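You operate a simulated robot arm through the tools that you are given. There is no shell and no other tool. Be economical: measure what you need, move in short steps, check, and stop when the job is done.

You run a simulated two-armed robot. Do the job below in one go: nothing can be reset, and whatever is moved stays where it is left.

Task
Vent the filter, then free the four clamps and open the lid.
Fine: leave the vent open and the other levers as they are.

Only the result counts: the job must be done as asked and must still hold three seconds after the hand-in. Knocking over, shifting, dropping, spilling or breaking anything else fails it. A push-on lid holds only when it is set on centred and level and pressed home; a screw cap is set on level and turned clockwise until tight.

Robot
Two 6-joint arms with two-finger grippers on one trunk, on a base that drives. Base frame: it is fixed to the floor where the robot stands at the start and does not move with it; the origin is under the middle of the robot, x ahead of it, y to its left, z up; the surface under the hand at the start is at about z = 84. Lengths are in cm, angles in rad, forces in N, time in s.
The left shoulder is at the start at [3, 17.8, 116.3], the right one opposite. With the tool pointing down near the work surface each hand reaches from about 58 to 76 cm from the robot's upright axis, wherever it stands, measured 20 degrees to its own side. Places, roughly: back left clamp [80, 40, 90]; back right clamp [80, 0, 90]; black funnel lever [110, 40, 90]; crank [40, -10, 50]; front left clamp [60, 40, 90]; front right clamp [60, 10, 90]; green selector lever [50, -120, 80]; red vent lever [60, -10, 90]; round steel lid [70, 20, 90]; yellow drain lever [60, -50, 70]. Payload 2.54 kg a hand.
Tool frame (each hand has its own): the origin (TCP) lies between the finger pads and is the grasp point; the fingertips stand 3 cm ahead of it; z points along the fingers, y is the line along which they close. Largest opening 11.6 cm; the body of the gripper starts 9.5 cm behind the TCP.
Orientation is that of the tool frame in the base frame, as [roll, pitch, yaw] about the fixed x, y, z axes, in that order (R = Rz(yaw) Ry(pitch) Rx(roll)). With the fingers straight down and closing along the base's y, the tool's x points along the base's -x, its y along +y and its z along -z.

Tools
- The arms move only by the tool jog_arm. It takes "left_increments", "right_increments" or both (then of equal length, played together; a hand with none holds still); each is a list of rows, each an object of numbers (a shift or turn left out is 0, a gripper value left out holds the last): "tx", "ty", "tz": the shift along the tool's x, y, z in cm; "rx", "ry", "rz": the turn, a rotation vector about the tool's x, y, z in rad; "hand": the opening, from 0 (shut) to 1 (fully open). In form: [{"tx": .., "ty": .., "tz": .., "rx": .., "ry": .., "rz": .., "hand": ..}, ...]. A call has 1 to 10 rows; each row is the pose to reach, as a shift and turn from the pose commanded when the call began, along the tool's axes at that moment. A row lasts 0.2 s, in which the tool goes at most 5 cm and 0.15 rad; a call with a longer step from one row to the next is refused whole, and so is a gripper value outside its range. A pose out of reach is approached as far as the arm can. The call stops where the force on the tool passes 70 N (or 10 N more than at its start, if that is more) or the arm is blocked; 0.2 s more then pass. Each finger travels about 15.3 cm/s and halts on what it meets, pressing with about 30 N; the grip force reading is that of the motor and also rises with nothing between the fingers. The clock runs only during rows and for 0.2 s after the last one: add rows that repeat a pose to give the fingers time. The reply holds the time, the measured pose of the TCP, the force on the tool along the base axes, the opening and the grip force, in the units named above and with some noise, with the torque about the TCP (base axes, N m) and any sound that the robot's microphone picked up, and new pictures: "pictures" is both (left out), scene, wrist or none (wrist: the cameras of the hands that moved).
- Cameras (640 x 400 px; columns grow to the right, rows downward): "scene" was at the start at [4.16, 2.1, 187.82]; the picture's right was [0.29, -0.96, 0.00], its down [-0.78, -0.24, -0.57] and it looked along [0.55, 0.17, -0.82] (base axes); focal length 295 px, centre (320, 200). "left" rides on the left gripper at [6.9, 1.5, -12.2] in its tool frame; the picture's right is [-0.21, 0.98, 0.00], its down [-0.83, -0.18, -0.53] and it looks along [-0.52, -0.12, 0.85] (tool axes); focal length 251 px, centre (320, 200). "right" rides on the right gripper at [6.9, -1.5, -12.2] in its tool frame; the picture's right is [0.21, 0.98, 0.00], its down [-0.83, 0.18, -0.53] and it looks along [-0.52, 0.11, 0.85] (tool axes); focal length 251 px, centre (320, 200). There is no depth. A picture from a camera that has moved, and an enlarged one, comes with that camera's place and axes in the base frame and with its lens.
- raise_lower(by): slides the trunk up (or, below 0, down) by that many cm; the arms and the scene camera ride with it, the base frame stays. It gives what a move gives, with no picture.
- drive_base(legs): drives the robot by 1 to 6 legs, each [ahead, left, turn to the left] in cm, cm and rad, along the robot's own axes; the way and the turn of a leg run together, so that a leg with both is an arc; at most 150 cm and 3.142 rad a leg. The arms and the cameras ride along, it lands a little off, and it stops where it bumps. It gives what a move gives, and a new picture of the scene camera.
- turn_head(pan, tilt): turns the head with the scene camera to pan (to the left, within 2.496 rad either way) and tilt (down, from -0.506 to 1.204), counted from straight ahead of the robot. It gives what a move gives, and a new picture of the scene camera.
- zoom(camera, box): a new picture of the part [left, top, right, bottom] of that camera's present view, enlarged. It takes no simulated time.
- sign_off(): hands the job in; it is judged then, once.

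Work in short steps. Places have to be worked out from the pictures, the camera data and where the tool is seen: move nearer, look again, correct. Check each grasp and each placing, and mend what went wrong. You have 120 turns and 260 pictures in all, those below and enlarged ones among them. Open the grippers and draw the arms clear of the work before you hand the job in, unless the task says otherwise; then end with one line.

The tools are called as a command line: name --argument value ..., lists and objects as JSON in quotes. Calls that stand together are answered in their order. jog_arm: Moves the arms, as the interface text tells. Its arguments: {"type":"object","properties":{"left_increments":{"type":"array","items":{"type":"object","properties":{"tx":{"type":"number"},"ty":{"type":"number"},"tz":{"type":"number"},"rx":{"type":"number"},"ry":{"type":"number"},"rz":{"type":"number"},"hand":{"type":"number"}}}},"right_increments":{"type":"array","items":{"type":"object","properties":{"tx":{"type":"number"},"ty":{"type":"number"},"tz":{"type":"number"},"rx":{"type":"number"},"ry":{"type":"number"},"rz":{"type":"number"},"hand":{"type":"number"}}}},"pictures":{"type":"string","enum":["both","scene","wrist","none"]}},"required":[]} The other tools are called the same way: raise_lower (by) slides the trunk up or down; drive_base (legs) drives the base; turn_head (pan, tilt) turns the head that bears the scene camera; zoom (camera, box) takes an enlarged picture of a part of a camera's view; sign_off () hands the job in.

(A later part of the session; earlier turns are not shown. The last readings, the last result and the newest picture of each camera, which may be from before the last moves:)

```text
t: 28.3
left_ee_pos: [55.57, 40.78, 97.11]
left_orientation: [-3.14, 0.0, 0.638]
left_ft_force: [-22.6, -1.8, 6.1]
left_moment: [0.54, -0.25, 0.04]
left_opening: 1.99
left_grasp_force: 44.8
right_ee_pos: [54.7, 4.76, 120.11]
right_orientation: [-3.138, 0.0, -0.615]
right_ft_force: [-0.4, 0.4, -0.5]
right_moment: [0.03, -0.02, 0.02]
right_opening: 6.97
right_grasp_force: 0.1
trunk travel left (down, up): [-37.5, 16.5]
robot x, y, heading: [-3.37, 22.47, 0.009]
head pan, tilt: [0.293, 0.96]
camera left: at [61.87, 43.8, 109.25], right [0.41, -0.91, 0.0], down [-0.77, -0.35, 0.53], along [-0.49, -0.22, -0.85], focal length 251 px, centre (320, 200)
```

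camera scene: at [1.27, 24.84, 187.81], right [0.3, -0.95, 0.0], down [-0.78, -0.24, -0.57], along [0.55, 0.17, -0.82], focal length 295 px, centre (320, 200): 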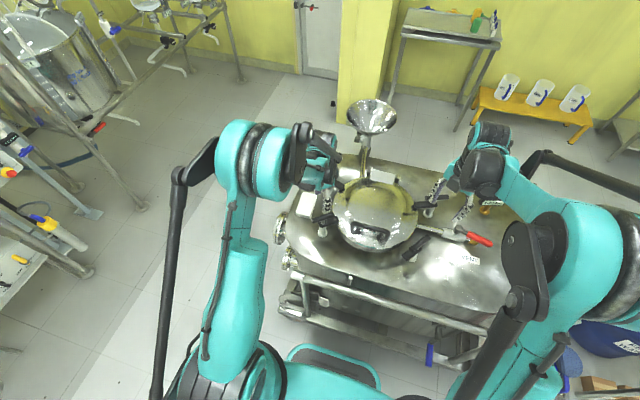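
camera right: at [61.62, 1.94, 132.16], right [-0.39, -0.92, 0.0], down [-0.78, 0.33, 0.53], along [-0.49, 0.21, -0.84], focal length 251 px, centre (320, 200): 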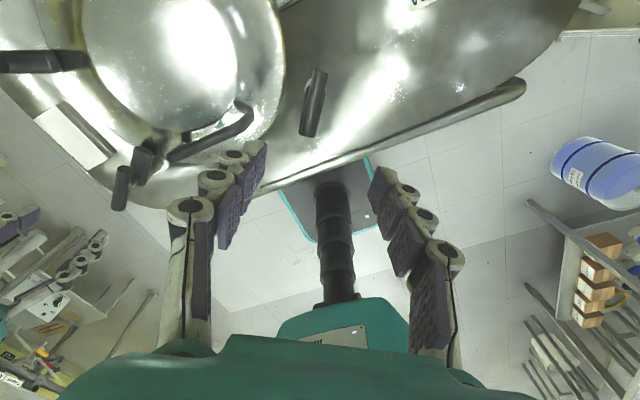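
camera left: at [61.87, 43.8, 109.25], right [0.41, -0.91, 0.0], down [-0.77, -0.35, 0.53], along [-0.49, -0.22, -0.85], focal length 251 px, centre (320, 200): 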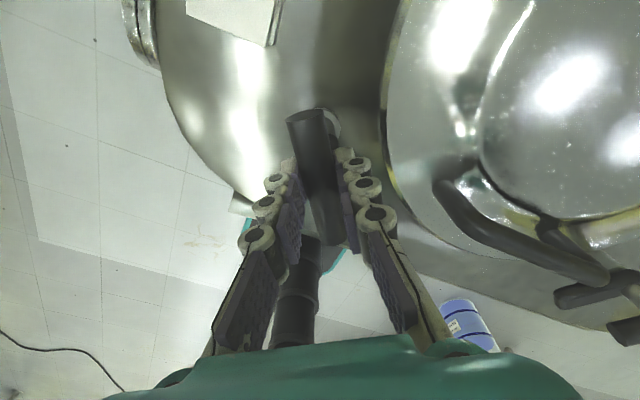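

Front left turned 91°. I release and lift, then check.

jog_arm --left_increments '[{"hand": 0.5}, {"hand": 0.6}, {"hand": 0.6, "tz": -4}, {"hand": 0.6, "tz": -8}, {"hand": 0.6, "tz": -13}, {"hand": 0.6, "tz": -17}]' --pictures "wrist"

zoom --camera "scene" --box '[290, 150, 450, 250]'

```text
t: 29.7
left_ee_pos: [55.85, 40.8, 113.95]
left_orientation: [-3.139, -0.002, 0.639]
left_ft_force: [0.4, 0.1, 0.1]
left_moment: [0.02, -0.01, -0.03]
left_opening: 6.97
left_grasp_force: 0.0
right_ee_pos: [54.92, 4.86, 119.99]
right_orientation: [-3.141, 0.0, -0.613]
right_ft_force: [0.7, -0.3, -0.2]
right_moment: [0.02, -0.04, -0.02]
right_opening: 6.95
right_grasp_force: 0.0
trunk travel left (down, up): [-37.5, 16.5]
robot x, y, heading: [-3.21, 22.85, 0.004]
head pan, tilt: [0.293, 0.96]
camera left: at [62.25, 43.85, 126.14], right [0.41, -0.91, 0.0], down [-0.77, -0.35, 0.53], along [-0.49, -0.22, -0.85], focal length 251 px, centre (320, 200)
```

left: 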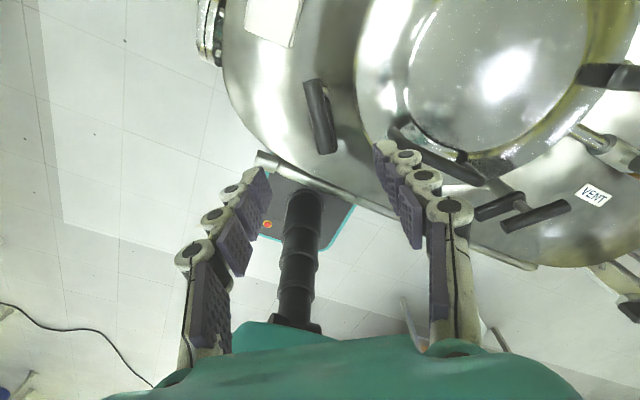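

```text
4.00 times, centred on (370, 200) of scene
camera zoom: at [0.96, 24.82, 187.82], right [0.3, -0.95, 0.0], down [-0.78, -0.24, -0.57], along [0.55, 0.17, -0.82], focal length 1179 px, centre (120, 200)
```

zoom: 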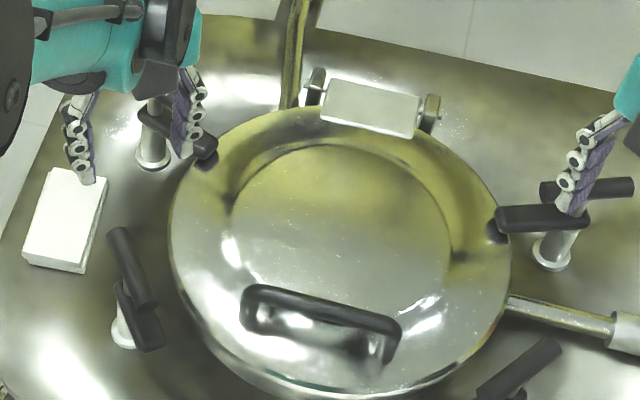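

Both front clamps are off the lid. I drive 8 cm ahead to bring the back pair into reach.

drive_base --legs '[[8, 0, 0]]'

```text
t: 30.8
left_ee_pos: [63.97, 40.81, 113.68]
left_orientation: [3.141, 0.0, 0.639]
left_ft_force: [0.6, 0.0, -1.0]
left_moment: [-0.01, 0.05, 0.02]
left_opening: 6.97
left_grasp_force: 0.0
right_ee_pos: [63.03, 4.79, 120.11]
right_orientation: [3.141, 0.001, -0.615]
right_ft_force: [0.3, 0.4, -0.4]
right_moment: [0.0, 0.05, 0.0]
right_opening: 6.95
right_grasp_force: 0.0
trunk travel left (down, up): [-37.5, 16.5]
robot x, y, heading: [5.03, 22.59, 0.012]
head pan, tilt: [0.293, 0.96]
camera scene: at [9.14, 24.9, 187.81], right [0.3, -0.96, 0.0], down [-0.78, -0.24, -0.57], along [0.55, 0.17, -0.82], focal length 295 px, centre (320, 200)
```

scene: 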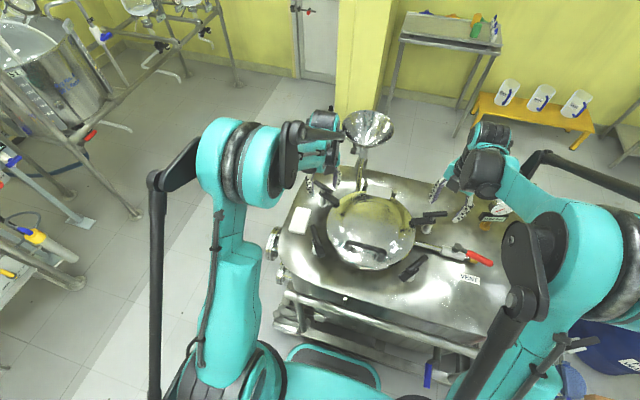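

I zoom for the back handles from the new stand.

zoom --camera "scene" --box '[300, 150, 460, 250]'

```text
4.00 times, centred on (380, 200) of scene
camera zoom: at [9.14, 24.9, 187.81], right [0.3, -0.96, 0.0], down [-0.78, -0.24, -0.57], along [0.55, 0.17, -0.82], focal length 1179 px, centre (80, 200)
```

zoom: 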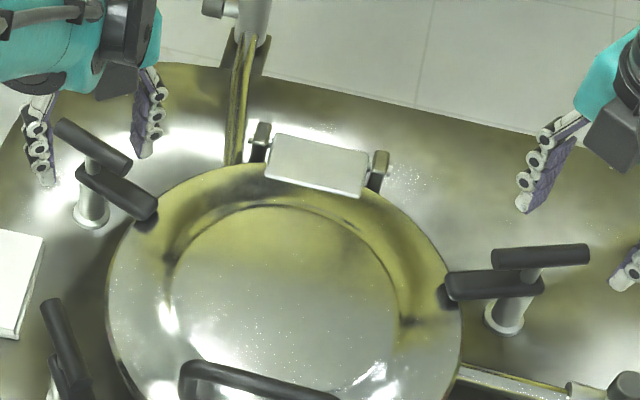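

Back right handle mid ≈ [77.2, 1.4] (dir -69°), back left ≈ [77.1, 44.4] (dir 71°). I bring both hands over them.

jog_arm --left_increments '[{"tx": 2.5, "ty": 1, "rz": -0.1}, {"tx": 5, "ty": 2, "rz": -0.2}, {"tx": 7.5, "ty": 3, "tz": 1, "rz": -0.3}, {"tx": 10, "ty": 4, "tz": 2, "rz": -0.4}, {"tx": 12.7, "ty": 4.9, "tz": 4, "rz": -0.5}, {"tx": 12.7, "ty": 4.9, "tz": 5.7, "rz": -0.595}, {"tx": 12.7, "ty": 4.9, "tz": 5.7, "rz": -0.595}]' --right_increments '[{"tx": 2.6, "ty": -1, "rz": 0.1}, {"tx": 5.3, "ty": -2, "rz": 0.2}, {"tx": 8, "ty": -3, "tz": 2, "rz": 0.3}, {"tx": 10.7, "ty": -4, "tz": 4, "rz": 0.4}, {"tx": 13.4, "ty": -5.3, "tz": 7, "rz": 0.5}, {"tx": 13.4, "ty": -5.3, "tz": 11, "rz": 0.59}, {"tx": 13.4, "ty": -5.3, "tz": 12, "rz": 0.59}]' --pictures "wrist"

```text
t: 32.4
left_ee_pos: [77.01, 44.64, 108.16]
left_orientation: [-3.141, -0.003, 1.234]
left_ft_force: [0.2, 0.1, 0.6]
left_moment: [0.02, 0.0, -0.01]
left_opening: 6.96
left_grasp_force: 0.1
right_ee_pos: [76.85, 1.55, 107.83]
right_orientation: [3.141, 0.0, -1.207]
right_ft_force: [-0.5, -0.4, 0.3]
right_moment: [0.01, -0.05, 0.0]
right_opening: 6.97
right_grasp_force: 0.1
trunk travel left (down, up): [-37.5, 16.5]
robot x, y, heading: [4.75, 22.66, 0.008]
head pan, tilt: [0.293, 0.96]
camera right: at [80.79, -4.49, 120.08], right [-0.84, -0.55, 0.0], down [-0.46, 0.71, 0.53], along [-0.29, 0.45, -0.85], focal length 251 px, centre (320, 200)
camera left: at [80.74, 50.82, 120.29], right [0.85, -0.52, 0.0], down [-0.44, -0.72, 0.53], along [-0.28, -0.45, -0.85], focal length 251 px, centre (320, 200)
```

right: 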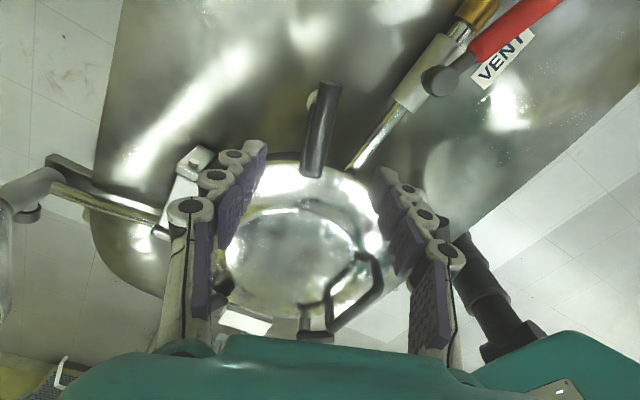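
left: 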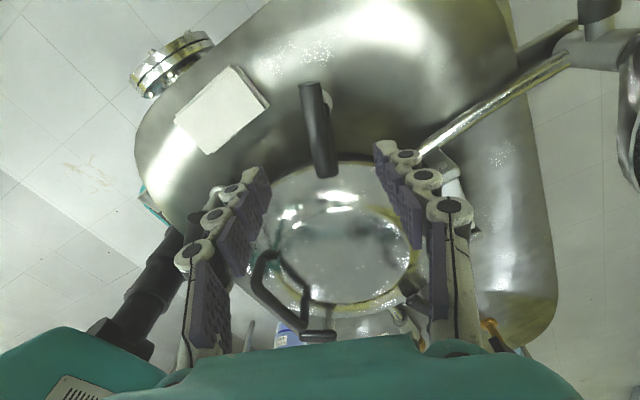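

Both handles lie between the fingers. I lower both and close.

jog_arm --left_increments '[{"tz": 4}, {"tz": 8}, {"tz": 11.1}, {"tz": 11.1, "hand": 0}, {"tz": 11.1, "hand": 0}, {"tz": 11.1, "hand": 0}]' --right_increments '[{"tz": 4}, {"tz": 8}, {"tz": 10.8}, {"tz": 10.8, "hand": 0}, {"tz": 10.8, "hand": 0}, {"tz": 10.8, "hand": 0}]' --pictures "wrist"

```text
t: 33.8
left_ee_pos: [76.72, 44.83, 97.23]
left_orientation: [-3.138, 0.001, 1.232]
left_ft_force: [-19.2, 2.7, -6.8]
left_moment: [0.25, 0.13, -0.97]
left_opening: 1.99
left_grasp_force: 45.5
right_ee_pos: [76.72, 1.59, 97.17]
right_orientation: [3.141, -0.002, -1.205]
right_ft_force: [10.3, -2.9, -7.7]
right_moment: [-0.33, -0.3, 0.31]
right_opening: 1.96
right_grasp_force: 44.4
trunk travel left (down, up): [-37.5, 16.5]
robot x, y, heading: [5.18, 22.45, 0.001]
head pan, tilt: [0.293, 0.96]
camera right: at [80.56, -4.43, 109.3], right [-0.83, -0.55, 0.0], down [-0.47, 0.71, 0.53], along [-0.29, 0.45, -0.85], focal length 251 px, centre (320, 200)
camera left: at [80.51, 50.94, 109.23], right [0.85, -0.53, 0.0], down [-0.44, -0.72, 0.53], along [-0.28, -0.45, -0.85], focal length 251 px, centre (320, 200)
```

right: 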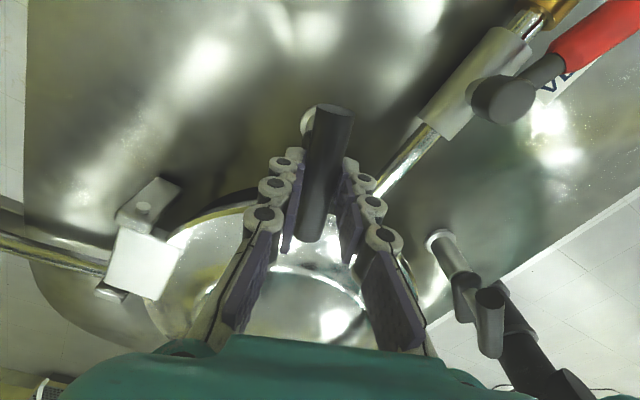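
left: 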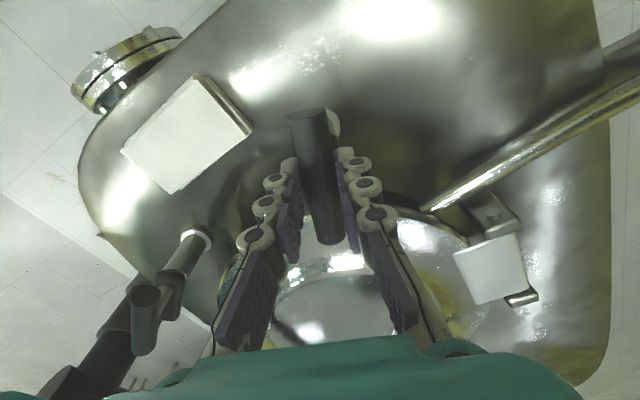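

Both are held. I test the wrist-friendly directions: right clockwise, left counter-clockwise.

jog_arm --left_increments '[{"rz": -0.12, "ty": -0.2}, {"rz": -0.24, "ty": -0.2}, {"rz": -0.36, "ty": -0.2}]' --right_increments '[{"rz": 0.12}, {"rz": 0.24}, {"rz": 0.36}]' --pictures "none"

```text
t: 34.6
left_ee_pos: [76.68, 44.67, 97.02]
left_orientation: [-3.14, -0.002, 1.593]
left_ft_force: [-1.8, 4.4, -0.3]
left_moment: [0.23, -0.06, -2.29]
left_opening: 2.98
left_grasp_force: 44.8
right_ee_pos: [76.65, 1.47, 97.16]
right_orientation: [3.139, 0.0, -1.564]
right_ft_force: [-4.1, 1.9, -7.9]
right_moment: [0.17, 0.09, 2.07]
right_opening: 2.87
right_grasp_force: 44.8
trunk travel left (down, up): [-37.5, 16.5]
robot x, y, heading: [4.64, 22.36, 0.007]
head pan, tilt: [0.293, 0.96]
```

Both resist, so it is right counter-clockwise, left clockwise again. I turn back and on in that sense.

jog_arm --left_increments '[{"rz": 0.14}, {"rz": 0.28}, {"rz": 0.42}, {"rz": 0.56}, {"rz": 0.7}, {"rz": 0.84}, {"rz": 0.98}]' --right_increments '[{"rz": -0.14}, {"rz": -0.28}, {"rz": -0.42}, {"rz": -0.56}, {"rz": -0.7}, {"rz": -0.84}, {"rz": -0.98}]' --pictures "wrist"

```text
t: 36.2
left_ee_pos: [76.64, 44.61, 96.99]
left_orientation: [-3.141, 0.001, 0.611]
left_ft_force: [-24.7, -0.7, -4.8]
left_moment: [0.54, -0.37, 0.06]
left_opening: 1.96
left_grasp_force: 45.0
right_ee_pos: [76.89, 1.38, 97.24]
right_orientation: [-3.14, -0.001, -0.583]
right_ft_force: [10.1, -1.6, -4.4]
right_moment: [0.6, 0.6, -0.02]
right_opening: 1.98
right_grasp_force: 44.5
trunk travel left (down, up): [-37.5, 16.5]
robot x, y, heading: [4.75, 22.59, 0.01]
head pan, tilt: [0.293, 0.96]
camera right: at [83.51, -1.21, 109.46], right [-0.36, -0.93, 0.0], down [-0.79, 0.3, 0.53], along [-0.5, 0.19, -0.85], focal length 251 px, centre (320, 200)
camera left: at [83.21, 47.43, 109.24], right [0.38, -0.92, 0.0], down [-0.78, -0.33, 0.53], along [-0.49, -0.2, -0.84], focal length 251 px, centre (320, 200)
```

right: 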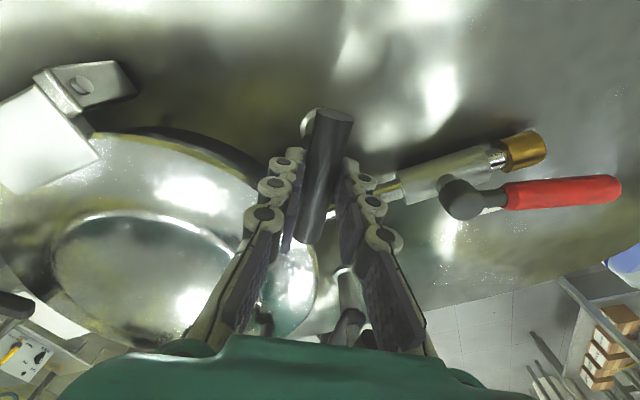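
left: 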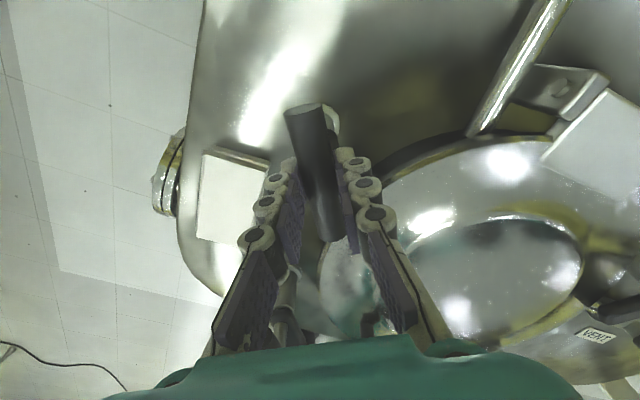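

Both follow (36° so far). I go on in a careful half-step to see that the wrists allow it.

jog_arm --left_increments '[{"rz": 0.12}, {"rz": 0.24}, {"rz": 0.36}, {"rz": 0.48}]' --right_increments '[{"rz": -0.12}, {"rz": -0.24}, {"rz": -0.36}, {"rz": -0.48}]' --pictures "none"

```text
t: 37.2
left_ee_pos: [76.69, 44.52, 97.14]
left_orientation: [-3.138, 0.003, 0.191]
left_ft_force: [-26.3, 8.3, 4.0]
left_moment: [0.09, 0.63, 0.04]
left_opening: 1.95
left_grasp_force: 44.6
left hand out of reach, approached as far as the arm can: row 4
right_ee_pos: [77.02, 1.58, 97.27]
right_orientation: [3.133, -0.004, -0.176]
right_ft_force: [24.2, -14.1, -2.5]
right_moment: [-0.14, -0.12, 0.01]
right_opening: 1.96
right_grasp_force: 44.8
right hand out of reach, approached as far as the arm can: row 4
trunk travel left (down, up): [-37.5, 16.5]
robot x, y, heading: [4.59, 22.76, 0.006]
head pan, tilt: [0.293, 0.96]
```

The wrists hit their limit at about 60° of turn. I release, rise, and turn both tools half a turn back to regrip from the other side.

jog_arm --left_increments '[{"hand": 0.6}, {"hand": 0.6}, {"tz": -5}, {"tz": -10}, {"tz": -10, "rz": -0.15}, {"tz": -10, "rz": -0.3}, {"tz": -10, "rz": -0.45}, {"tz": -10, "rz": -0.6}, {"tz": -10, "rz": -0.75}, {"tz": -10, "rz": -0.9}]' --right_increments '[{"hand": 0.6}, {"hand": 0.6}, {"tz": -5}, {"tz": -10}, {"tz": -10, "rz": 0.15}, {"tz": -10, "rz": 0.3}, {"tz": -10, "rz": 0.45}, {"tz": -10, "rz": 0.6}, {"tz": -10, "rz": 0.75}, {"tz": -10, "rz": 0.9}]' --pictures "none"

jog_arm --left_increments '[{"rz": -0.15}, {"rz": -0.3}, {"rz": -0.45}, {"rz": -0.6}, {"rz": -0.75}, {"rz": -0.9}, {"rz": -1.05}, {"rz": -1.2}, {"rz": -1.35}, {"rz": -1.5}]' --right_increments '[{"rz": 0.15}, {"rz": 0.3}, {"rz": 0.45}, {"rz": 0.6}, {"rz": 0.75}, {"rz": 0.9}, {"rz": 1.05}, {"rz": 1.2}, {"rz": 1.35}, {"rz": 1.5}]' --pictures "scene"

```text
t: 39.4
left_ee_pos: [76.84, 44.51, 106.96]
left_orientation: [-3.141, 0.0, 1.096]
left_ft_force: [0.0, -0.3, -0.6]
left_moment: [0.01, 0.02, 0.0]
left_opening: 6.95
left_grasp_force: 0.1
right_ee_pos: [76.81, 1.9, 107.2]
right_orientation: [3.138, -0.004, -1.079]
right_ft_force: [0.2, -0.2, 0.6]
right_moment: [-0.02, 0.03, -0.01]
right_opening: 6.99
right_grasp_force: 0.2
trunk travel left (down, up): [-37.5, 16.5]
robot x, y, heading: [4.94, 22.76, 0.004]
head pan, tilt: [0.293, 0.96]
```

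```text
t: 41.6
left_ee_pos: [76.62, 44.48, 107.1]
left_orientation: [3.141, -0.001, 2.595]
left_ft_force: [-0.2, -0.4, 0.5]
left_moment: [0.02, 0.0, -0.01]
left_opening: 6.96
left_grasp_force: 0.0
right_ee_pos: [76.95, 1.86, 107.27]
right_orientation: [-3.139, -0.002, -2.578]
right_ft_force: [0.1, 0.1, 0.4]
right_moment: [0.01, 0.02, 0.02]
right_opening: 6.97
right_grasp_force: 0.1
trunk travel left (down, up): [-37.5, 16.5]
robot x, y, heading: [4.94, 23.05, 0.005]
head pan, tilt: [0.293, 0.96]
camera scene: at [9.0, 24.91, 187.81], right [0.3, -0.96, 0.0], down [-0.78, -0.24, -0.57], along [0.55, 0.17, -0.82], focal length 295 px, centre (320, 200)
```

scene: 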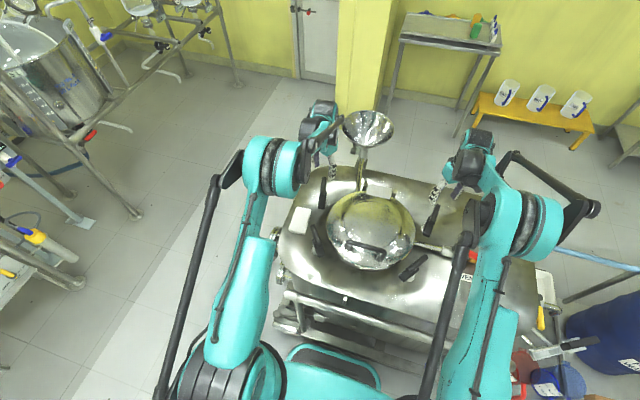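

I finish the turn (0.74 rad more) to line up with the bars again and look.

jog_arm --left_increments '[{"rz": -0.15}, {"rz": -0.3}, {"rz": -0.45}, {"rz": -0.6}, {"rz": -0.74}]' --right_increments '[{"rz": 0.15}, {"rz": 0.3}, {"rz": 0.45}, {"rz": 0.6}, {"rz": 0.74}]' --pictures "wrist"

```text
t: 42.8
left_ee_pos: [76.79, 44.53, 107.1]
left_orientation: [3.139, 0.0, -2.946]
left_ft_force: [0.0, -0.3, -0.7]
left_moment: [-0.02, 0.01, 0.02]
left_opening: 6.95
left_grasp_force: 0.0
right_ee_pos: [76.91, 1.79, 107.25]
right_orientation: [-3.139, 0.0, 2.966]
right_ft_force: [-0.1, -0.7, -0.2]
right_moment: [-0.01, 0.0, 0.02]
right_opening: 6.95
right_grasp_force: 0.2
trunk travel left (down, up): [-37.5, 16.5]
robot x, y, heading: [4.51, 23.07, 0.007]
head pan, tilt: [0.293, 0.96]
camera right: at [69.86, 1.58, 119.45], right [-0.04, 1.0, 0.0], down [0.85, 0.04, 0.53], along [0.53, 0.02, -0.85], focal length 251 px, centre (320, 200)
camera left: at [69.74, 44.79, 119.25], right [0.02, 1.0, 0.0], down [0.85, -0.02, 0.53], along [0.53, -0.01, -0.85], focal length 251 px, centre (320, 200)
```

right: 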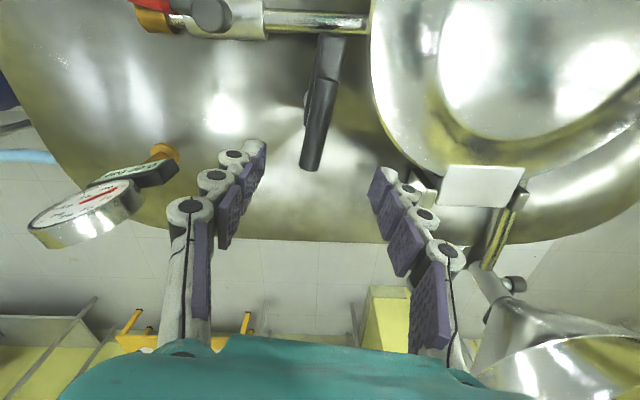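
left: 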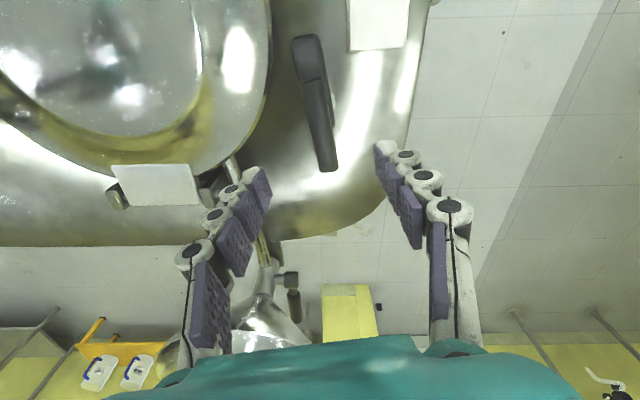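

Both back arms are already off the rim at ~60°; I finish them to ~90° for safety. The bars sit between the fingers again, so I lower and close.

jog_arm --left_increments '[{"tz": 4}, {"tz": 8}, {"tz": 10}, {"tz": 10, "hand": 0}, {"tz": 10, "hand": 0}, {"tz": 10, "hand": 0}, {"tz": 10, "rz": 0.13}, {"tz": 10, "rz": 0.26}]' --right_increments '[{"tz": 4}, {"tz": 8}, {"tz": 10.2}, {"tz": 10.2, "hand": 0}, {"tz": 10.2, "hand": 0}, {"tz": 10.2, "hand": 0}, {"tz": 10.2, "rz": -0.13}, {"tz": 10.2, "rz": -0.26}]' --pictures "none"

```text
t: 44.6
left_ee_pos: [76.82, 44.57, 97.03]
left_orientation: [3.14, -0.001, 3.074]
left_ft_force: [1.0, 24.1, 0.2]
left_moment: [0.2, -1.37, -0.04]
left_opening: 1.94
left_grasp_force: 44.4
right_ee_pos: [76.92, 1.69, 96.88]
right_orientation: [-3.136, -0.003, -3.054]
right_ft_force: [-13.5, -30.0, -19.4]
right_moment: [-0.13, -0.7, -0.04]
right_opening: 1.95
right_grasp_force: 44.4
trunk travel left (down, up): [-37.5, 16.5]
robot x, y, heading: [5.16, 22.65, 0.006]
head pan, tilt: [0.293, 0.96]
```

Both turn on. I ease sideways a little, add 0.28 rad more, then release and rise.

jog_arm --left_increments '[{"ty": 0.2, "rz": 0.1}, {"ty": 0.3, "rz": 0.2}, {"ty": 0.3, "rz": 0.28}, {"ty": 0.3, "rz": 0.28, "hand": 0.6}, {"ty": 0.3, "rz": 0.28, "hand": 0.6}, {"ty": 0.3, "tz": -5, "rz": 0.28}, {"ty": 0.3, "tz": -10, "rz": 0.28}, {"ty": 0.3, "tz": -15, "rz": 0.28}]' --right_increments '[{"ty": -0.2, "rz": -0.1}, {"ty": -0.3, "rz": -0.2}, {"ty": -0.3, "rz": -0.28}, {"ty": -0.3, "rz": -0.28, "hand": 0.6}, {"ty": -0.3, "rz": -0.28, "hand": 0.6}, {"ty": -0.3, "tz": -5, "rz": -0.28}, {"ty": -0.3, "tz": -10, "rz": -0.28}, {"ty": -0.3, "tz": -15, "rz": -0.28}]' --pictures "wrist"

zoom --camera "scene" --box '[290, 150, 450, 300]'

```text
t: 46.4
left_ee_pos: [76.86, 44.78, 112.27]
left_orientation: [3.14, 0.001, 2.795]
left_ft_force: [0.2, 0.7, 0.3]
left_moment: [0.02, -0.01, -0.01]
left_opening: 6.99
left_grasp_force: 0.0
right_ee_pos: [76.47, 1.8, 112.09]
right_orientation: [-3.137, 0.0, -2.775]
right_ft_force: [-1.1, 0.3, 0.2]
right_moment: [0.01, -0.05, 0.0]
right_opening: 6.98
right_grasp_force: 0.0
trunk travel left (down, up): [-37.5, 16.5]
robot x, y, heading: [5.12, 22.41, 0.003]
head pan, tilt: [0.293, 0.96]
camera right: at [70.66, -2.21, 124.31], right [-0.55, 0.84, 0.0], down [0.71, 0.47, 0.53], along [0.45, 0.29, -0.85], focal length 251 px, centre (320, 200)
camera left: at [70.75, 48.71, 124.58], right [0.53, 0.84, 0.0], down [0.71, -0.45, 0.53], along [0.45, -0.28, -0.85], focal length 251 px, centre (320, 200)
```

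right: 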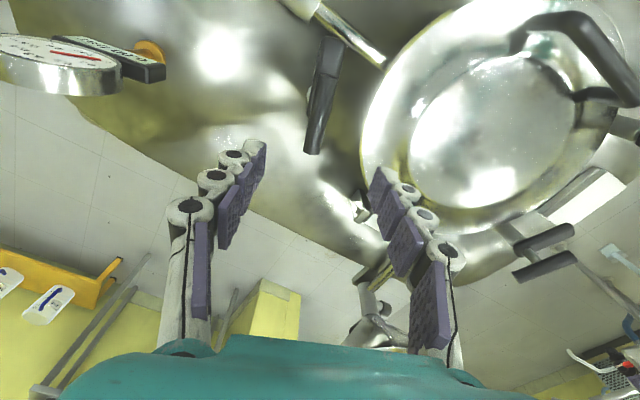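
left: 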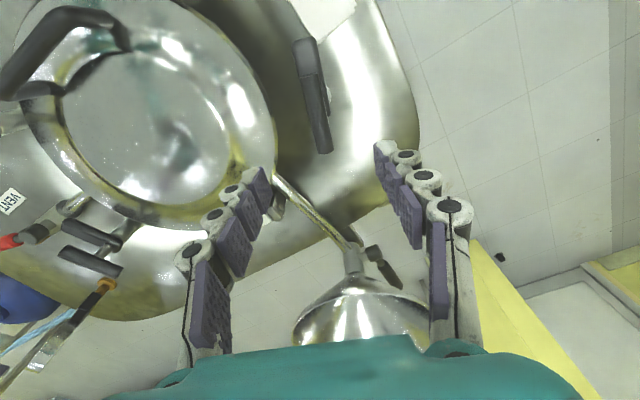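

```text
2.67 times, centred on (370, 225) of scene
camera zoom: at [8.68, 24.89, 187.83], right [0.3, -0.96, 0.0], down [-0.78, -0.24, -0.57], along [0.55, 0.17, -0.82], focal length 786 px, centre (187, 133)
```

zoom: 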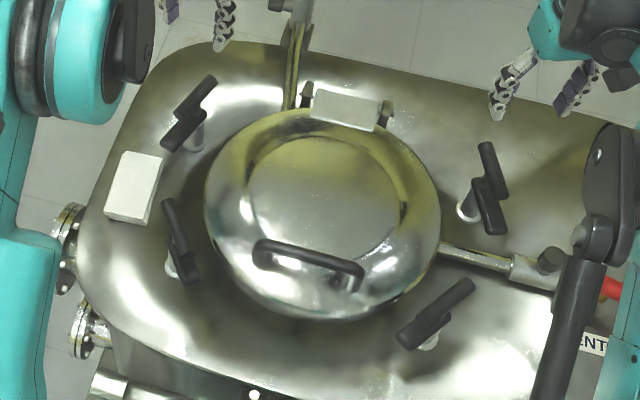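

All four clamps are off the lid. The lid's handle bar runs along y at about x 57.5, y 16–30, z ~94; its hinge is at about x 87 at the back. I back off 5 cm for reach.

drive_base --legs '[[-5, 0, 0]]'

zoom --camera "scene" --box '[300, 180, 420, 255]'

```text
t: 47.3
left_ee_pos: [72.03, 44.66, 112.28]
left_orientation: [3.14, 0.001, 2.791]
left_ft_force: [0.4, 0.1, 1.0]
left_moment: [0.03, -0.02, -0.01]
left_opening: 6.93
left_grasp_force: 0.1
right_ee_pos: [71.67, 1.58, 111.95]
right_orientation: [-3.138, -0.003, -2.778]
right_ft_force: [-0.5, -0.3, 0.3]
right_moment: [-0.03, -0.03, 0.02]
right_opening: 6.95
right_grasp_force: 0.1
trunk travel left (down, up): [-37.5, 16.5]
robot x, y, heading: [-0.19, 22.72, 0.004]
head pan, tilt: [0.293, 0.96]
camera scene: at [3.92, 24.87, 187.81], right [0.29, -0.96, 0.0], down [-0.78, -0.24, -0.57], along [0.55, 0.17, -0.82], focal length 295 px, centre (320, 200)
```

scene: 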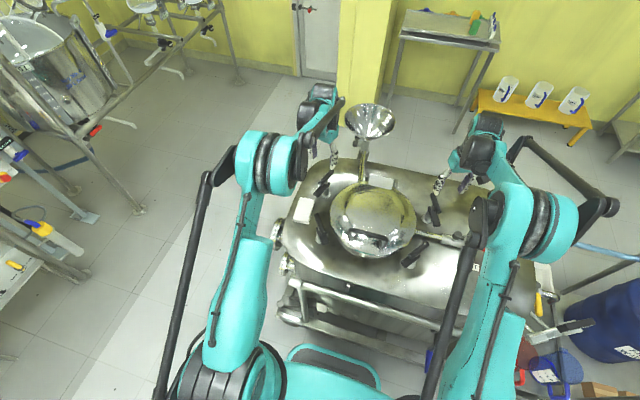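

```text
5.33 times, centred on (360, 218) of scene
camera zoom: at [3.92, 24.87, 187.81], right [0.29, -0.96, 0.0], down [-0.78, -0.24, -0.57], along [0.55, 0.17, -0.82], focal length 1572 px, centre (107, 107)
```

zoom: 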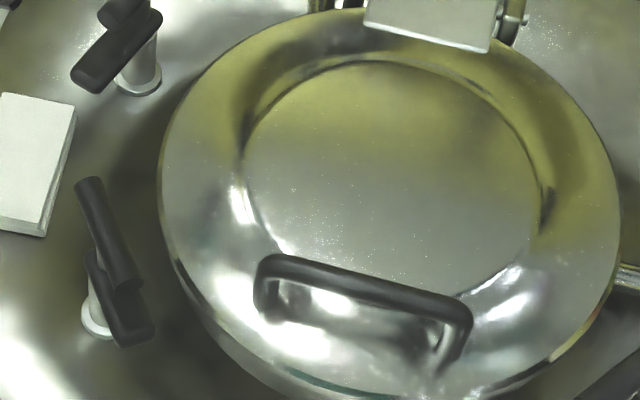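

The handle bar stands ~4 cm above the lid, so fingers can straddle it. I bring the right hand over its right half, turned so the fingers close along x.

jog_arm --right_increments '[{"tx": 0.8, "ty": 2.8, "rz": -0.15}, {"tx": 1.6, "ty": 5.6, "rz": -0.3}, {"tx": 2.4, "ty": 8.5, "rz": -0.45}, {"tx": 3.2, "ty": 11.3, "rz": -0.6}, {"tx": 4, "ty": 14.2, "rz": -0.75}, {"tx": 4.8, "ty": 17, "rz": -0.9}, {"tx": 5.6, "ty": 20, "tz": 1, "rz": -1.05}, {"tx": 6.3, "ty": 22.7, "tz": 3, "rz": -1.2}, {"tx": 6.3, "ty": 22.7, "tz": 3, "rz": -1.2}]' --pictures "both"

```text
t: 49.3
left_ee_pos: [72.01, 44.69, 112.25]
left_orientation: [3.139, 0.001, 2.791]
left_ft_force: [0.0, -0.1, -1.2]
left_moment: [-0.01, 0.03, 0.02]
left_opening: 6.96
left_grasp_force: 0.0
right_ee_pos: [57.96, 20.53, 108.87]
right_orientation: [3.142, -0.004, -1.576]
right_ft_force: [0.2, 0.3, -0.4]
right_moment: [0.02, -0.01, -0.02]
right_opening: 6.97
right_grasp_force: 0.0
trunk travel left (down, up): [-37.5, 16.5]
robot x, y, heading: [-0.38, 22.64, 0.002]
head pan, tilt: [0.293, 0.96]
camera scene: at [3.98, 24.8, 187.82], right [0.29, -0.96, 0.0], down [-0.78, -0.24, -0.57], along [0.55, 0.17, -0.82], focal length 295 px, centre (320, 200)
camera right: at [59.41, 13.45, 121.08], right [-0.98, -0.21, 0.0], down [-0.18, 0.83, 0.53], along [-0.11, 0.52, -0.85], focal length 251 px, centre (320, 200)
```

scene: 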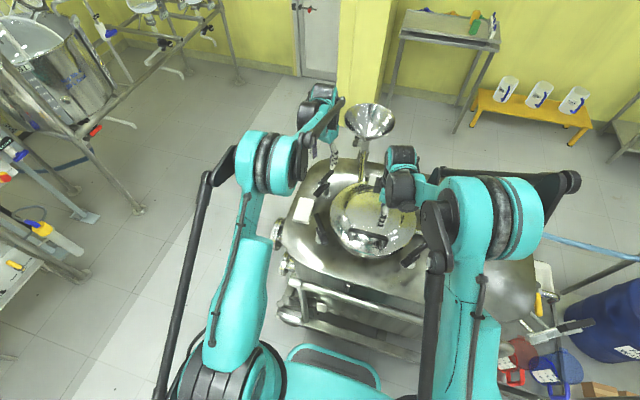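
right: 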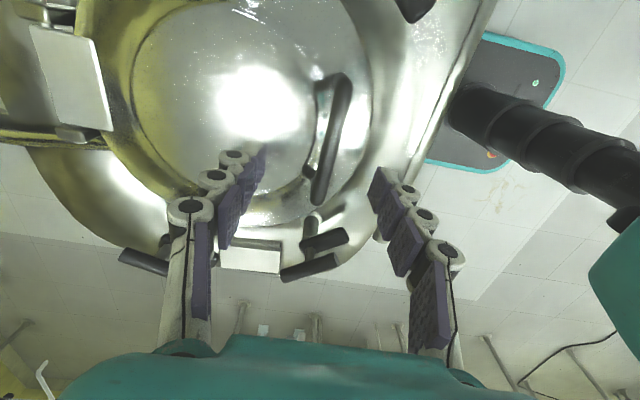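

The bar lies at x ≈ 56.5, z ≈ 95. I shift 1.4 cm towards it, lower to z 96 and close.

jog_arm --right_increments '[{"ty": 0.7, "tz": 4}, {"ty": 1.4, "tz": 8}, {"ty": 1.4, "tz": 11}, {"ty": 1.4, "tz": 13}, {"ty": 1.4, "tz": 13, "hand": 0}, {"ty": 1.4, "tz": 13, "hand": 0}, {"ty": 1.4, "tz": 13, "hand": 0}]' --pictures "wrist"

```text
t: 50.9
left_ee_pos: [72.03, 44.61, 112.16]
left_orientation: [3.14, 0.0, 2.792]
left_ft_force: [0.8, 0.8, 0.9]
left_moment: [0.0, 0.01, 0.01]
left_opening: 6.96
left_grasp_force: 0.0
right_ee_pos: [56.3, 20.61, 95.54]
right_orientation: [3.14, -0.003, -1.578]
right_ft_force: [5.1, -0.1, 3.1]
right_moment: [0.06, -0.04, 0.5]
right_opening: 1.57
right_grasp_force: 42.0
trunk travel left (down, up): [-37.5, 16.5]
robot x, y, heading: [-0.47, 22.61, 0.007]
head pan, tilt: [0.293, 0.96]
camera right: at [57.84, 13.5, 107.86], right [-0.98, -0.21, 0.0], down [-0.18, 0.83, 0.53], along [-0.11, 0.52, -0.85], focal length 251 px, centre (320, 200)
```

right: 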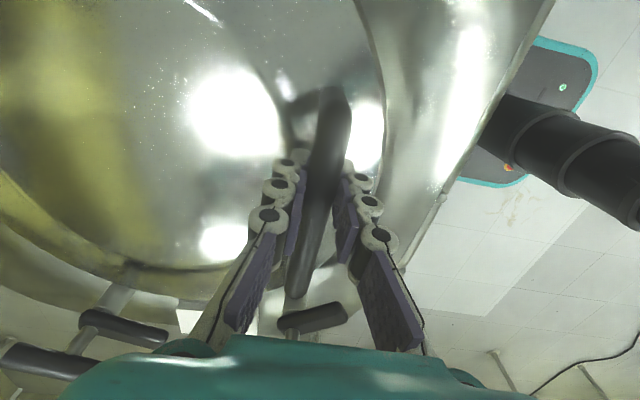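

Bar held (1.57 cm). I lift gently along the hinge arc (first ~10°) and feel the load.

jog_arm --right_increments '[{"tz": -1.2, "ty": -0.1}, {"tz": -2.5, "ty": -0.4}, {"tz": -3.8, "ty": -0.7}, {"tz": -5, "ty": -1.1}]' --pictures "scene"

```text
t: 51.9
left_ee_pos: [72.19, 44.57, 112.01]
left_orientation: [3.141, -0.003, 2.791]
left_ft_force: [0.5, -0.2, 0.5]
left_moment: [0.01, 0.03, -0.01]
left_opening: 6.98
left_grasp_force: 0.1
right_ee_pos: [57.76, 20.45, 100.59]
right_orientation: [3.14, -0.003, -1.578]
right_ft_force: [14.9, 0.6, -13.9]
right_moment: [0.15, -0.04, 0.51]
right_opening: 1.57
right_grasp_force: 41.4
trunk travel left (down, up): [-37.5, 16.5]
robot x, y, heading: [-0.02, 22.63, 0.005]
head pan, tilt: [0.293, 0.96]
camera scene: at [4.44, 24.88, 187.8], right [0.29, -0.96, 0.0], down [-0.78, -0.24, -0.57], along [0.55, 0.17, -0.82], focal length 295 px, centre (320, 200)
```

scene: 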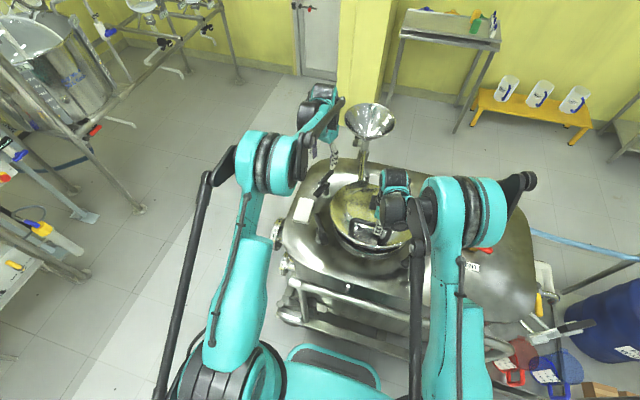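

The lid is opening, load only ~14 N. I follow the arc on to about 40°.

jog_arm --right_increments '[{"ty": -1.5, "tz": -2.5}, {"ty": -2.9, "tz": -4.9}, {"ty": -4.4, "tz": -7.1}, {"ty": -6.2, "tz": -9.3}, {"ty": -8, "tz": -11.2}, {"ty": -10, "tz": -13}]' --pictures "both"

```text
t: 53.3
left_ee_pos: [71.82, 44.59, 112.35]
left_orientation: [3.138, 0.003, 2.792]
left_ft_force: [-0.4, -0.1, 0.4]
left_moment: [-0.02, 0.01, 0.02]
left_opening: 6.95
left_grasp_force: 0.1
right_ee_pos: [67.35, 20.44, 113.88]
right_orientation: [-3.139, -0.005, -1.578]
right_ft_force: [-9.5, -4.8, 6.6]
right_moment: [-0.04, 0.02, 0.77]
right_opening: 1.72
right_grasp_force: 41.2
trunk travel left (down, up): [-37.5, 16.5]
robot x, y, heading: [-0.14, 22.86, 0.008]
head pan, tilt: [0.293, 0.96]
camera scene: at [3.68, 24.77, 187.83], right [0.29, -0.96, 0.0], down [-0.78, -0.24, -0.57], along [0.55, 0.17, -0.82], focal length 295 px, centre (320, 200)
camera right: at [68.74, 13.52, 126.07], right [-0.98, -0.21, 0.0], down [-0.18, 0.83, 0.53], along [-0.11, 0.52, -0.85], focal length 251 px, centre (320, 200)
```

scene: 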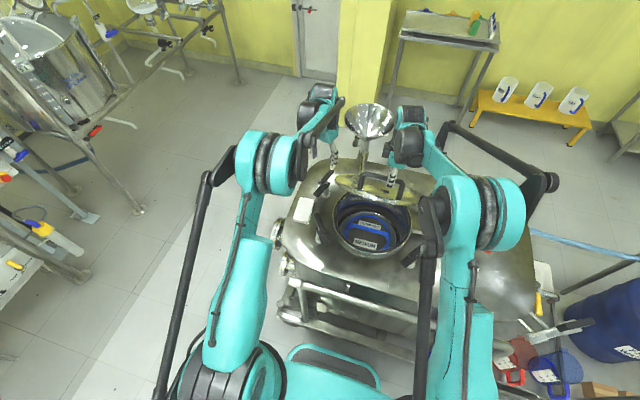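
right: 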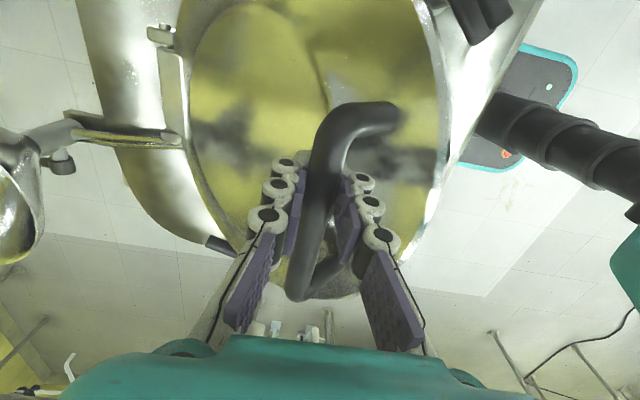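

The lid is at ~42° and the force is small. I follow on to ~65°.

jog_arm --right_increments '[{"ty": -1.9, "tz": -1.5}, {"ty": -3.7, "tz": -2.8}, {"ty": -5.6, "tz": -4}, {"ty": -8, "tz": -5.2}, {"ty": -10.5, "tz": -6}]' --pictures "both"

```text
t: 54.5
left_ee_pos: [72.35, 44.6, 112.12]
left_orientation: [-3.139, -0.002, 2.79]
left_ft_force: [0.3, -0.8, -0.3]
left_moment: [0.0, 0.02, -0.01]
left_opening: 6.94
left_grasp_force: 0.1
right_ee_pos: [78.48, 20.45, 119.44]
right_orientation: [3.137, -0.004, -1.579]
right_ft_force: [8.3, -1.2, -23.4]
right_moment: [0.16, 0.23, 0.82]
right_opening: 1.68
right_grasp_force: 40.1
trunk travel left (down, up): [-37.5, 16.5]
robot x, y, heading: [-0.35, 22.9, 0.006]
head pan, tilt: [0.293, 0.96]
camera scene: at [4.6, 24.82, 187.78], right [0.29, -0.96, 0.0], down [-0.79, -0.24, -0.57], along [0.55, 0.17, -0.82], focal length 295 px, centre (320, 200)
camera right: at [79.96, 13.53, 131.69], right [-0.98, -0.21, 0.0], down [-0.17, 0.83, 0.53], along [-0.11, 0.52, -0.85], focal length 251 px, centre (320, 200)
```

scene: 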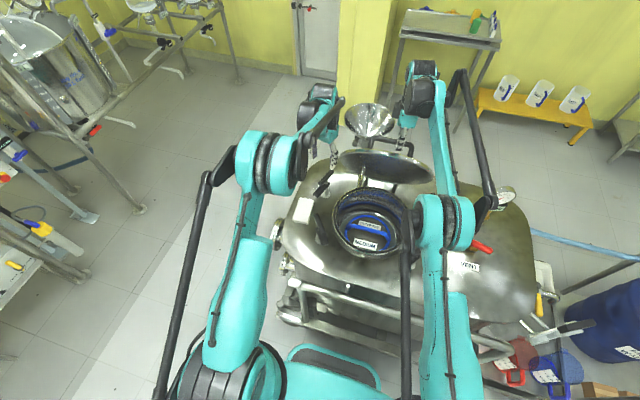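
right: 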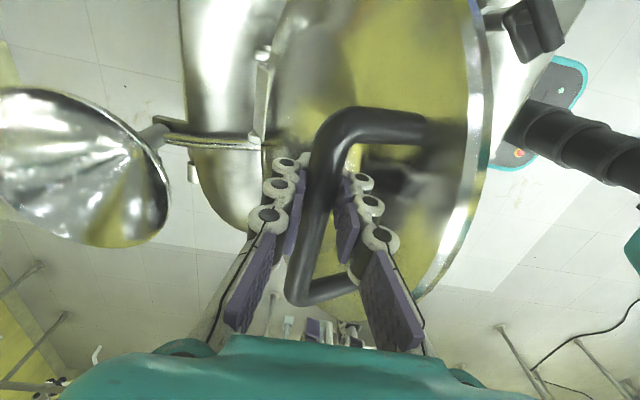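

The lid is at ~68°. To get past vertical I need more reach ahead: I loosen the fingers to a loose hook around the bar (so it can slide vertically) and drive ahead 6 cm, which pushes the bar along +x, nearly its arc here.

jog_arm --right_increments '[{"hand": 0.27}, {"hand": 0.27}, {"hand": 0.27}]' --pictures "scene"

```text
t: 55.3
left_ee_pos: [72.0, 44.54, 112.13]
left_orientation: [3.14, 0.0, 2.79]
left_ft_force: [-0.5, -0.5, 0.3]
left_moment: [0.0, -0.02, 0.01]
left_opening: 6.95
left_grasp_force: 0.0
right_ee_pos: [77.97, 20.63, 119.95]
right_orientation: [3.141, -0.002, -1.58]
right_ft_force: [0.1, -0.6, 0.4]
right_moment: [-0.02, -0.03, 0.05]
right_opening: 3.13
right_grasp_force: 0.0
trunk travel left (down, up): [-37.5, 16.5]
robot x, y, heading: [-0.27, 22.57, 0.007]
head pan, tilt: [0.293, 0.96]
camera scene: at [3.86, 24.88, 187.82], right [0.29, -0.96, 0.0], down [-0.78, -0.24, -0.57], along [0.55, 0.17, -0.82], focal length 295 px, centre (320, 200)
```

scene: 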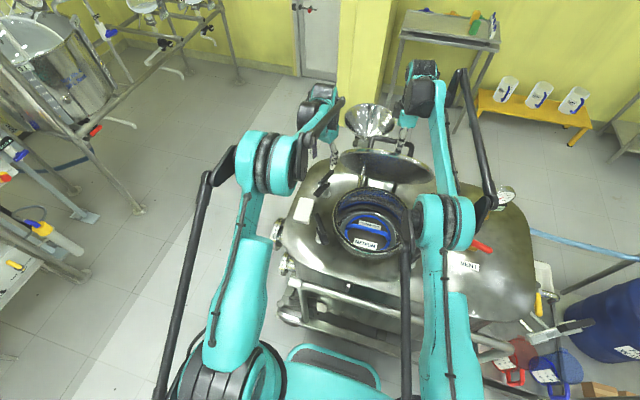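

With the fingers loose the force is zero: the lid holds itself (stiff hinge). I drive ahead to push it further open.

drive_base --legs '[[6, 0, 0]]'

zoom --camera "right" --box '[0, 0, 640, 400]'

```text
t: 56.3
left_ee_pos: [77.89, 44.7, 112.21]
left_orientation: [3.14, 0.0, 2.79]
left_ft_force: [0.5, -0.6, -0.5]
left_moment: [0.03, 0.03, -0.03]
left_opening: 6.97
left_grasp_force: 0.0
right_ee_pos: [84.06, 20.59, 119.85]
right_orientation: [3.141, -0.002, -1.578]
right_ft_force: [0.9, -0.3, -0.2]
right_moment: [0.01, 0.0, 0.01]
right_opening: 3.12
right_grasp_force: 0.1
trunk travel left (down, up): [-37.5, 16.5]
robot x, y, heading: [5.79, 22.35, 0.003]
head pan, tilt: [0.293, 0.96]
camera scene: at [10.01, 24.9, 187.82], right [0.29, -0.96, 0.0], down [-0.78, -0.24, -0.57], along [0.55, 0.17, -0.82], focal length 295 px, centre (320, 200)
```

scene: 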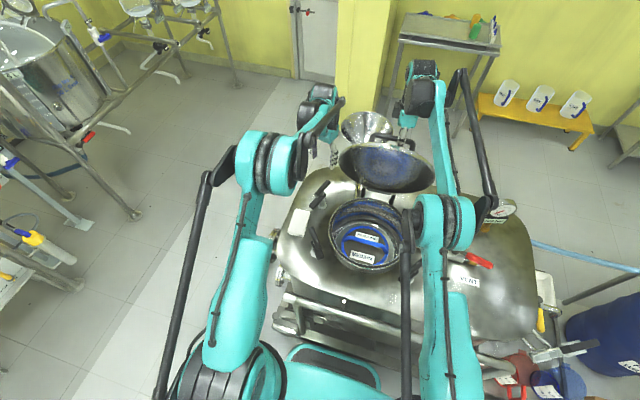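

```text
1.00 times, centred on (320, 200) of right (not enlarged: the box is as wide or as high as the picture)
camera zoom: at [85.52, 13.63, 132.07], right [-0.98, -0.21, 0.0], down [-0.18, 0.83, 0.53], along [-0.11, 0.52, -0.85], focal length 251 px, centre (320, 200)
```

zoom: 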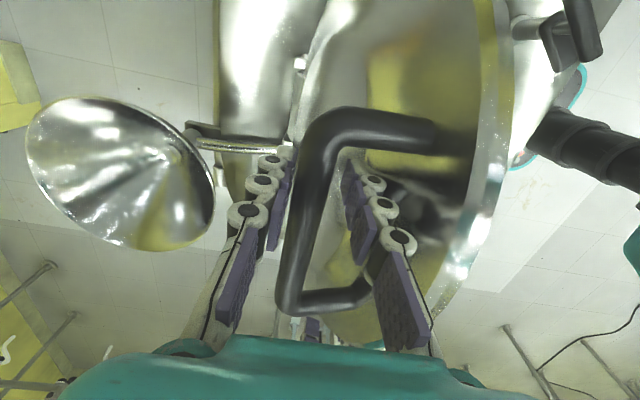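

The lid is now ~78–80°. I push on with the arm, 4.5 cm in small steps.

jog_arm --right_increments '[{"ty": -1.2, "tz": -0.3}, {"ty": -2.4, "tz": -0.5}, {"ty": -3.5, "tz": -0.5}, {"ty": -4.5, "tz": -0.5}]' --pictures "both"

```text
t: 57.3
left_ee_pos: [77.98, 44.67, 112.21]
left_orientation: [3.141, -0.002, 2.791]
left_ft_force: [0.5, -0.1, -0.1]
left_moment: [-0.02, 0.01, 0.0]
left_opening: 6.97
left_grasp_force: 0.1
right_ee_pos: [84.36, 20.35, 119.86]
right_orientation: [3.141, -0.003, -1.577]
right_ft_force: [2.0, -0.1, -1.0]
right_moment: [0.01, -0.01, 0.0]
right_opening: 3.2
right_grasp_force: 0.4
right hand out of reach, approached as far as the arm can: row 1, 2, 3, 4
trunk travel left (down, up): [-37.5, 16.5]
robot x, y, heading: [5.85, 22.65, 0.006]
head pan, tilt: [0.293, 0.96]
camera scene: at [10.07, 24.9, 187.81], right [0.29, -0.96, 0.0], down [-0.78, -0.24, -0.57], along [0.55, 0.17, -0.82], focal length 295 px, centre (320, 200)
camera right: at [85.81, 13.47, 132.12], right [-0.98, -0.21, 0.0], down [-0.18, 0.83, 0.53], along [-0.11, 0.52, -0.85], focal length 251 px, centre (320, 200)
```

scene: 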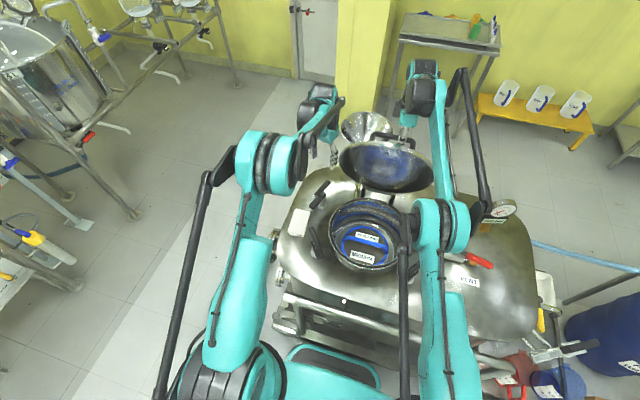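
right: 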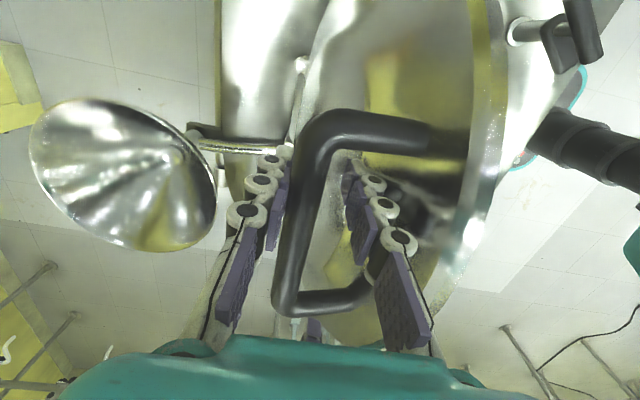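

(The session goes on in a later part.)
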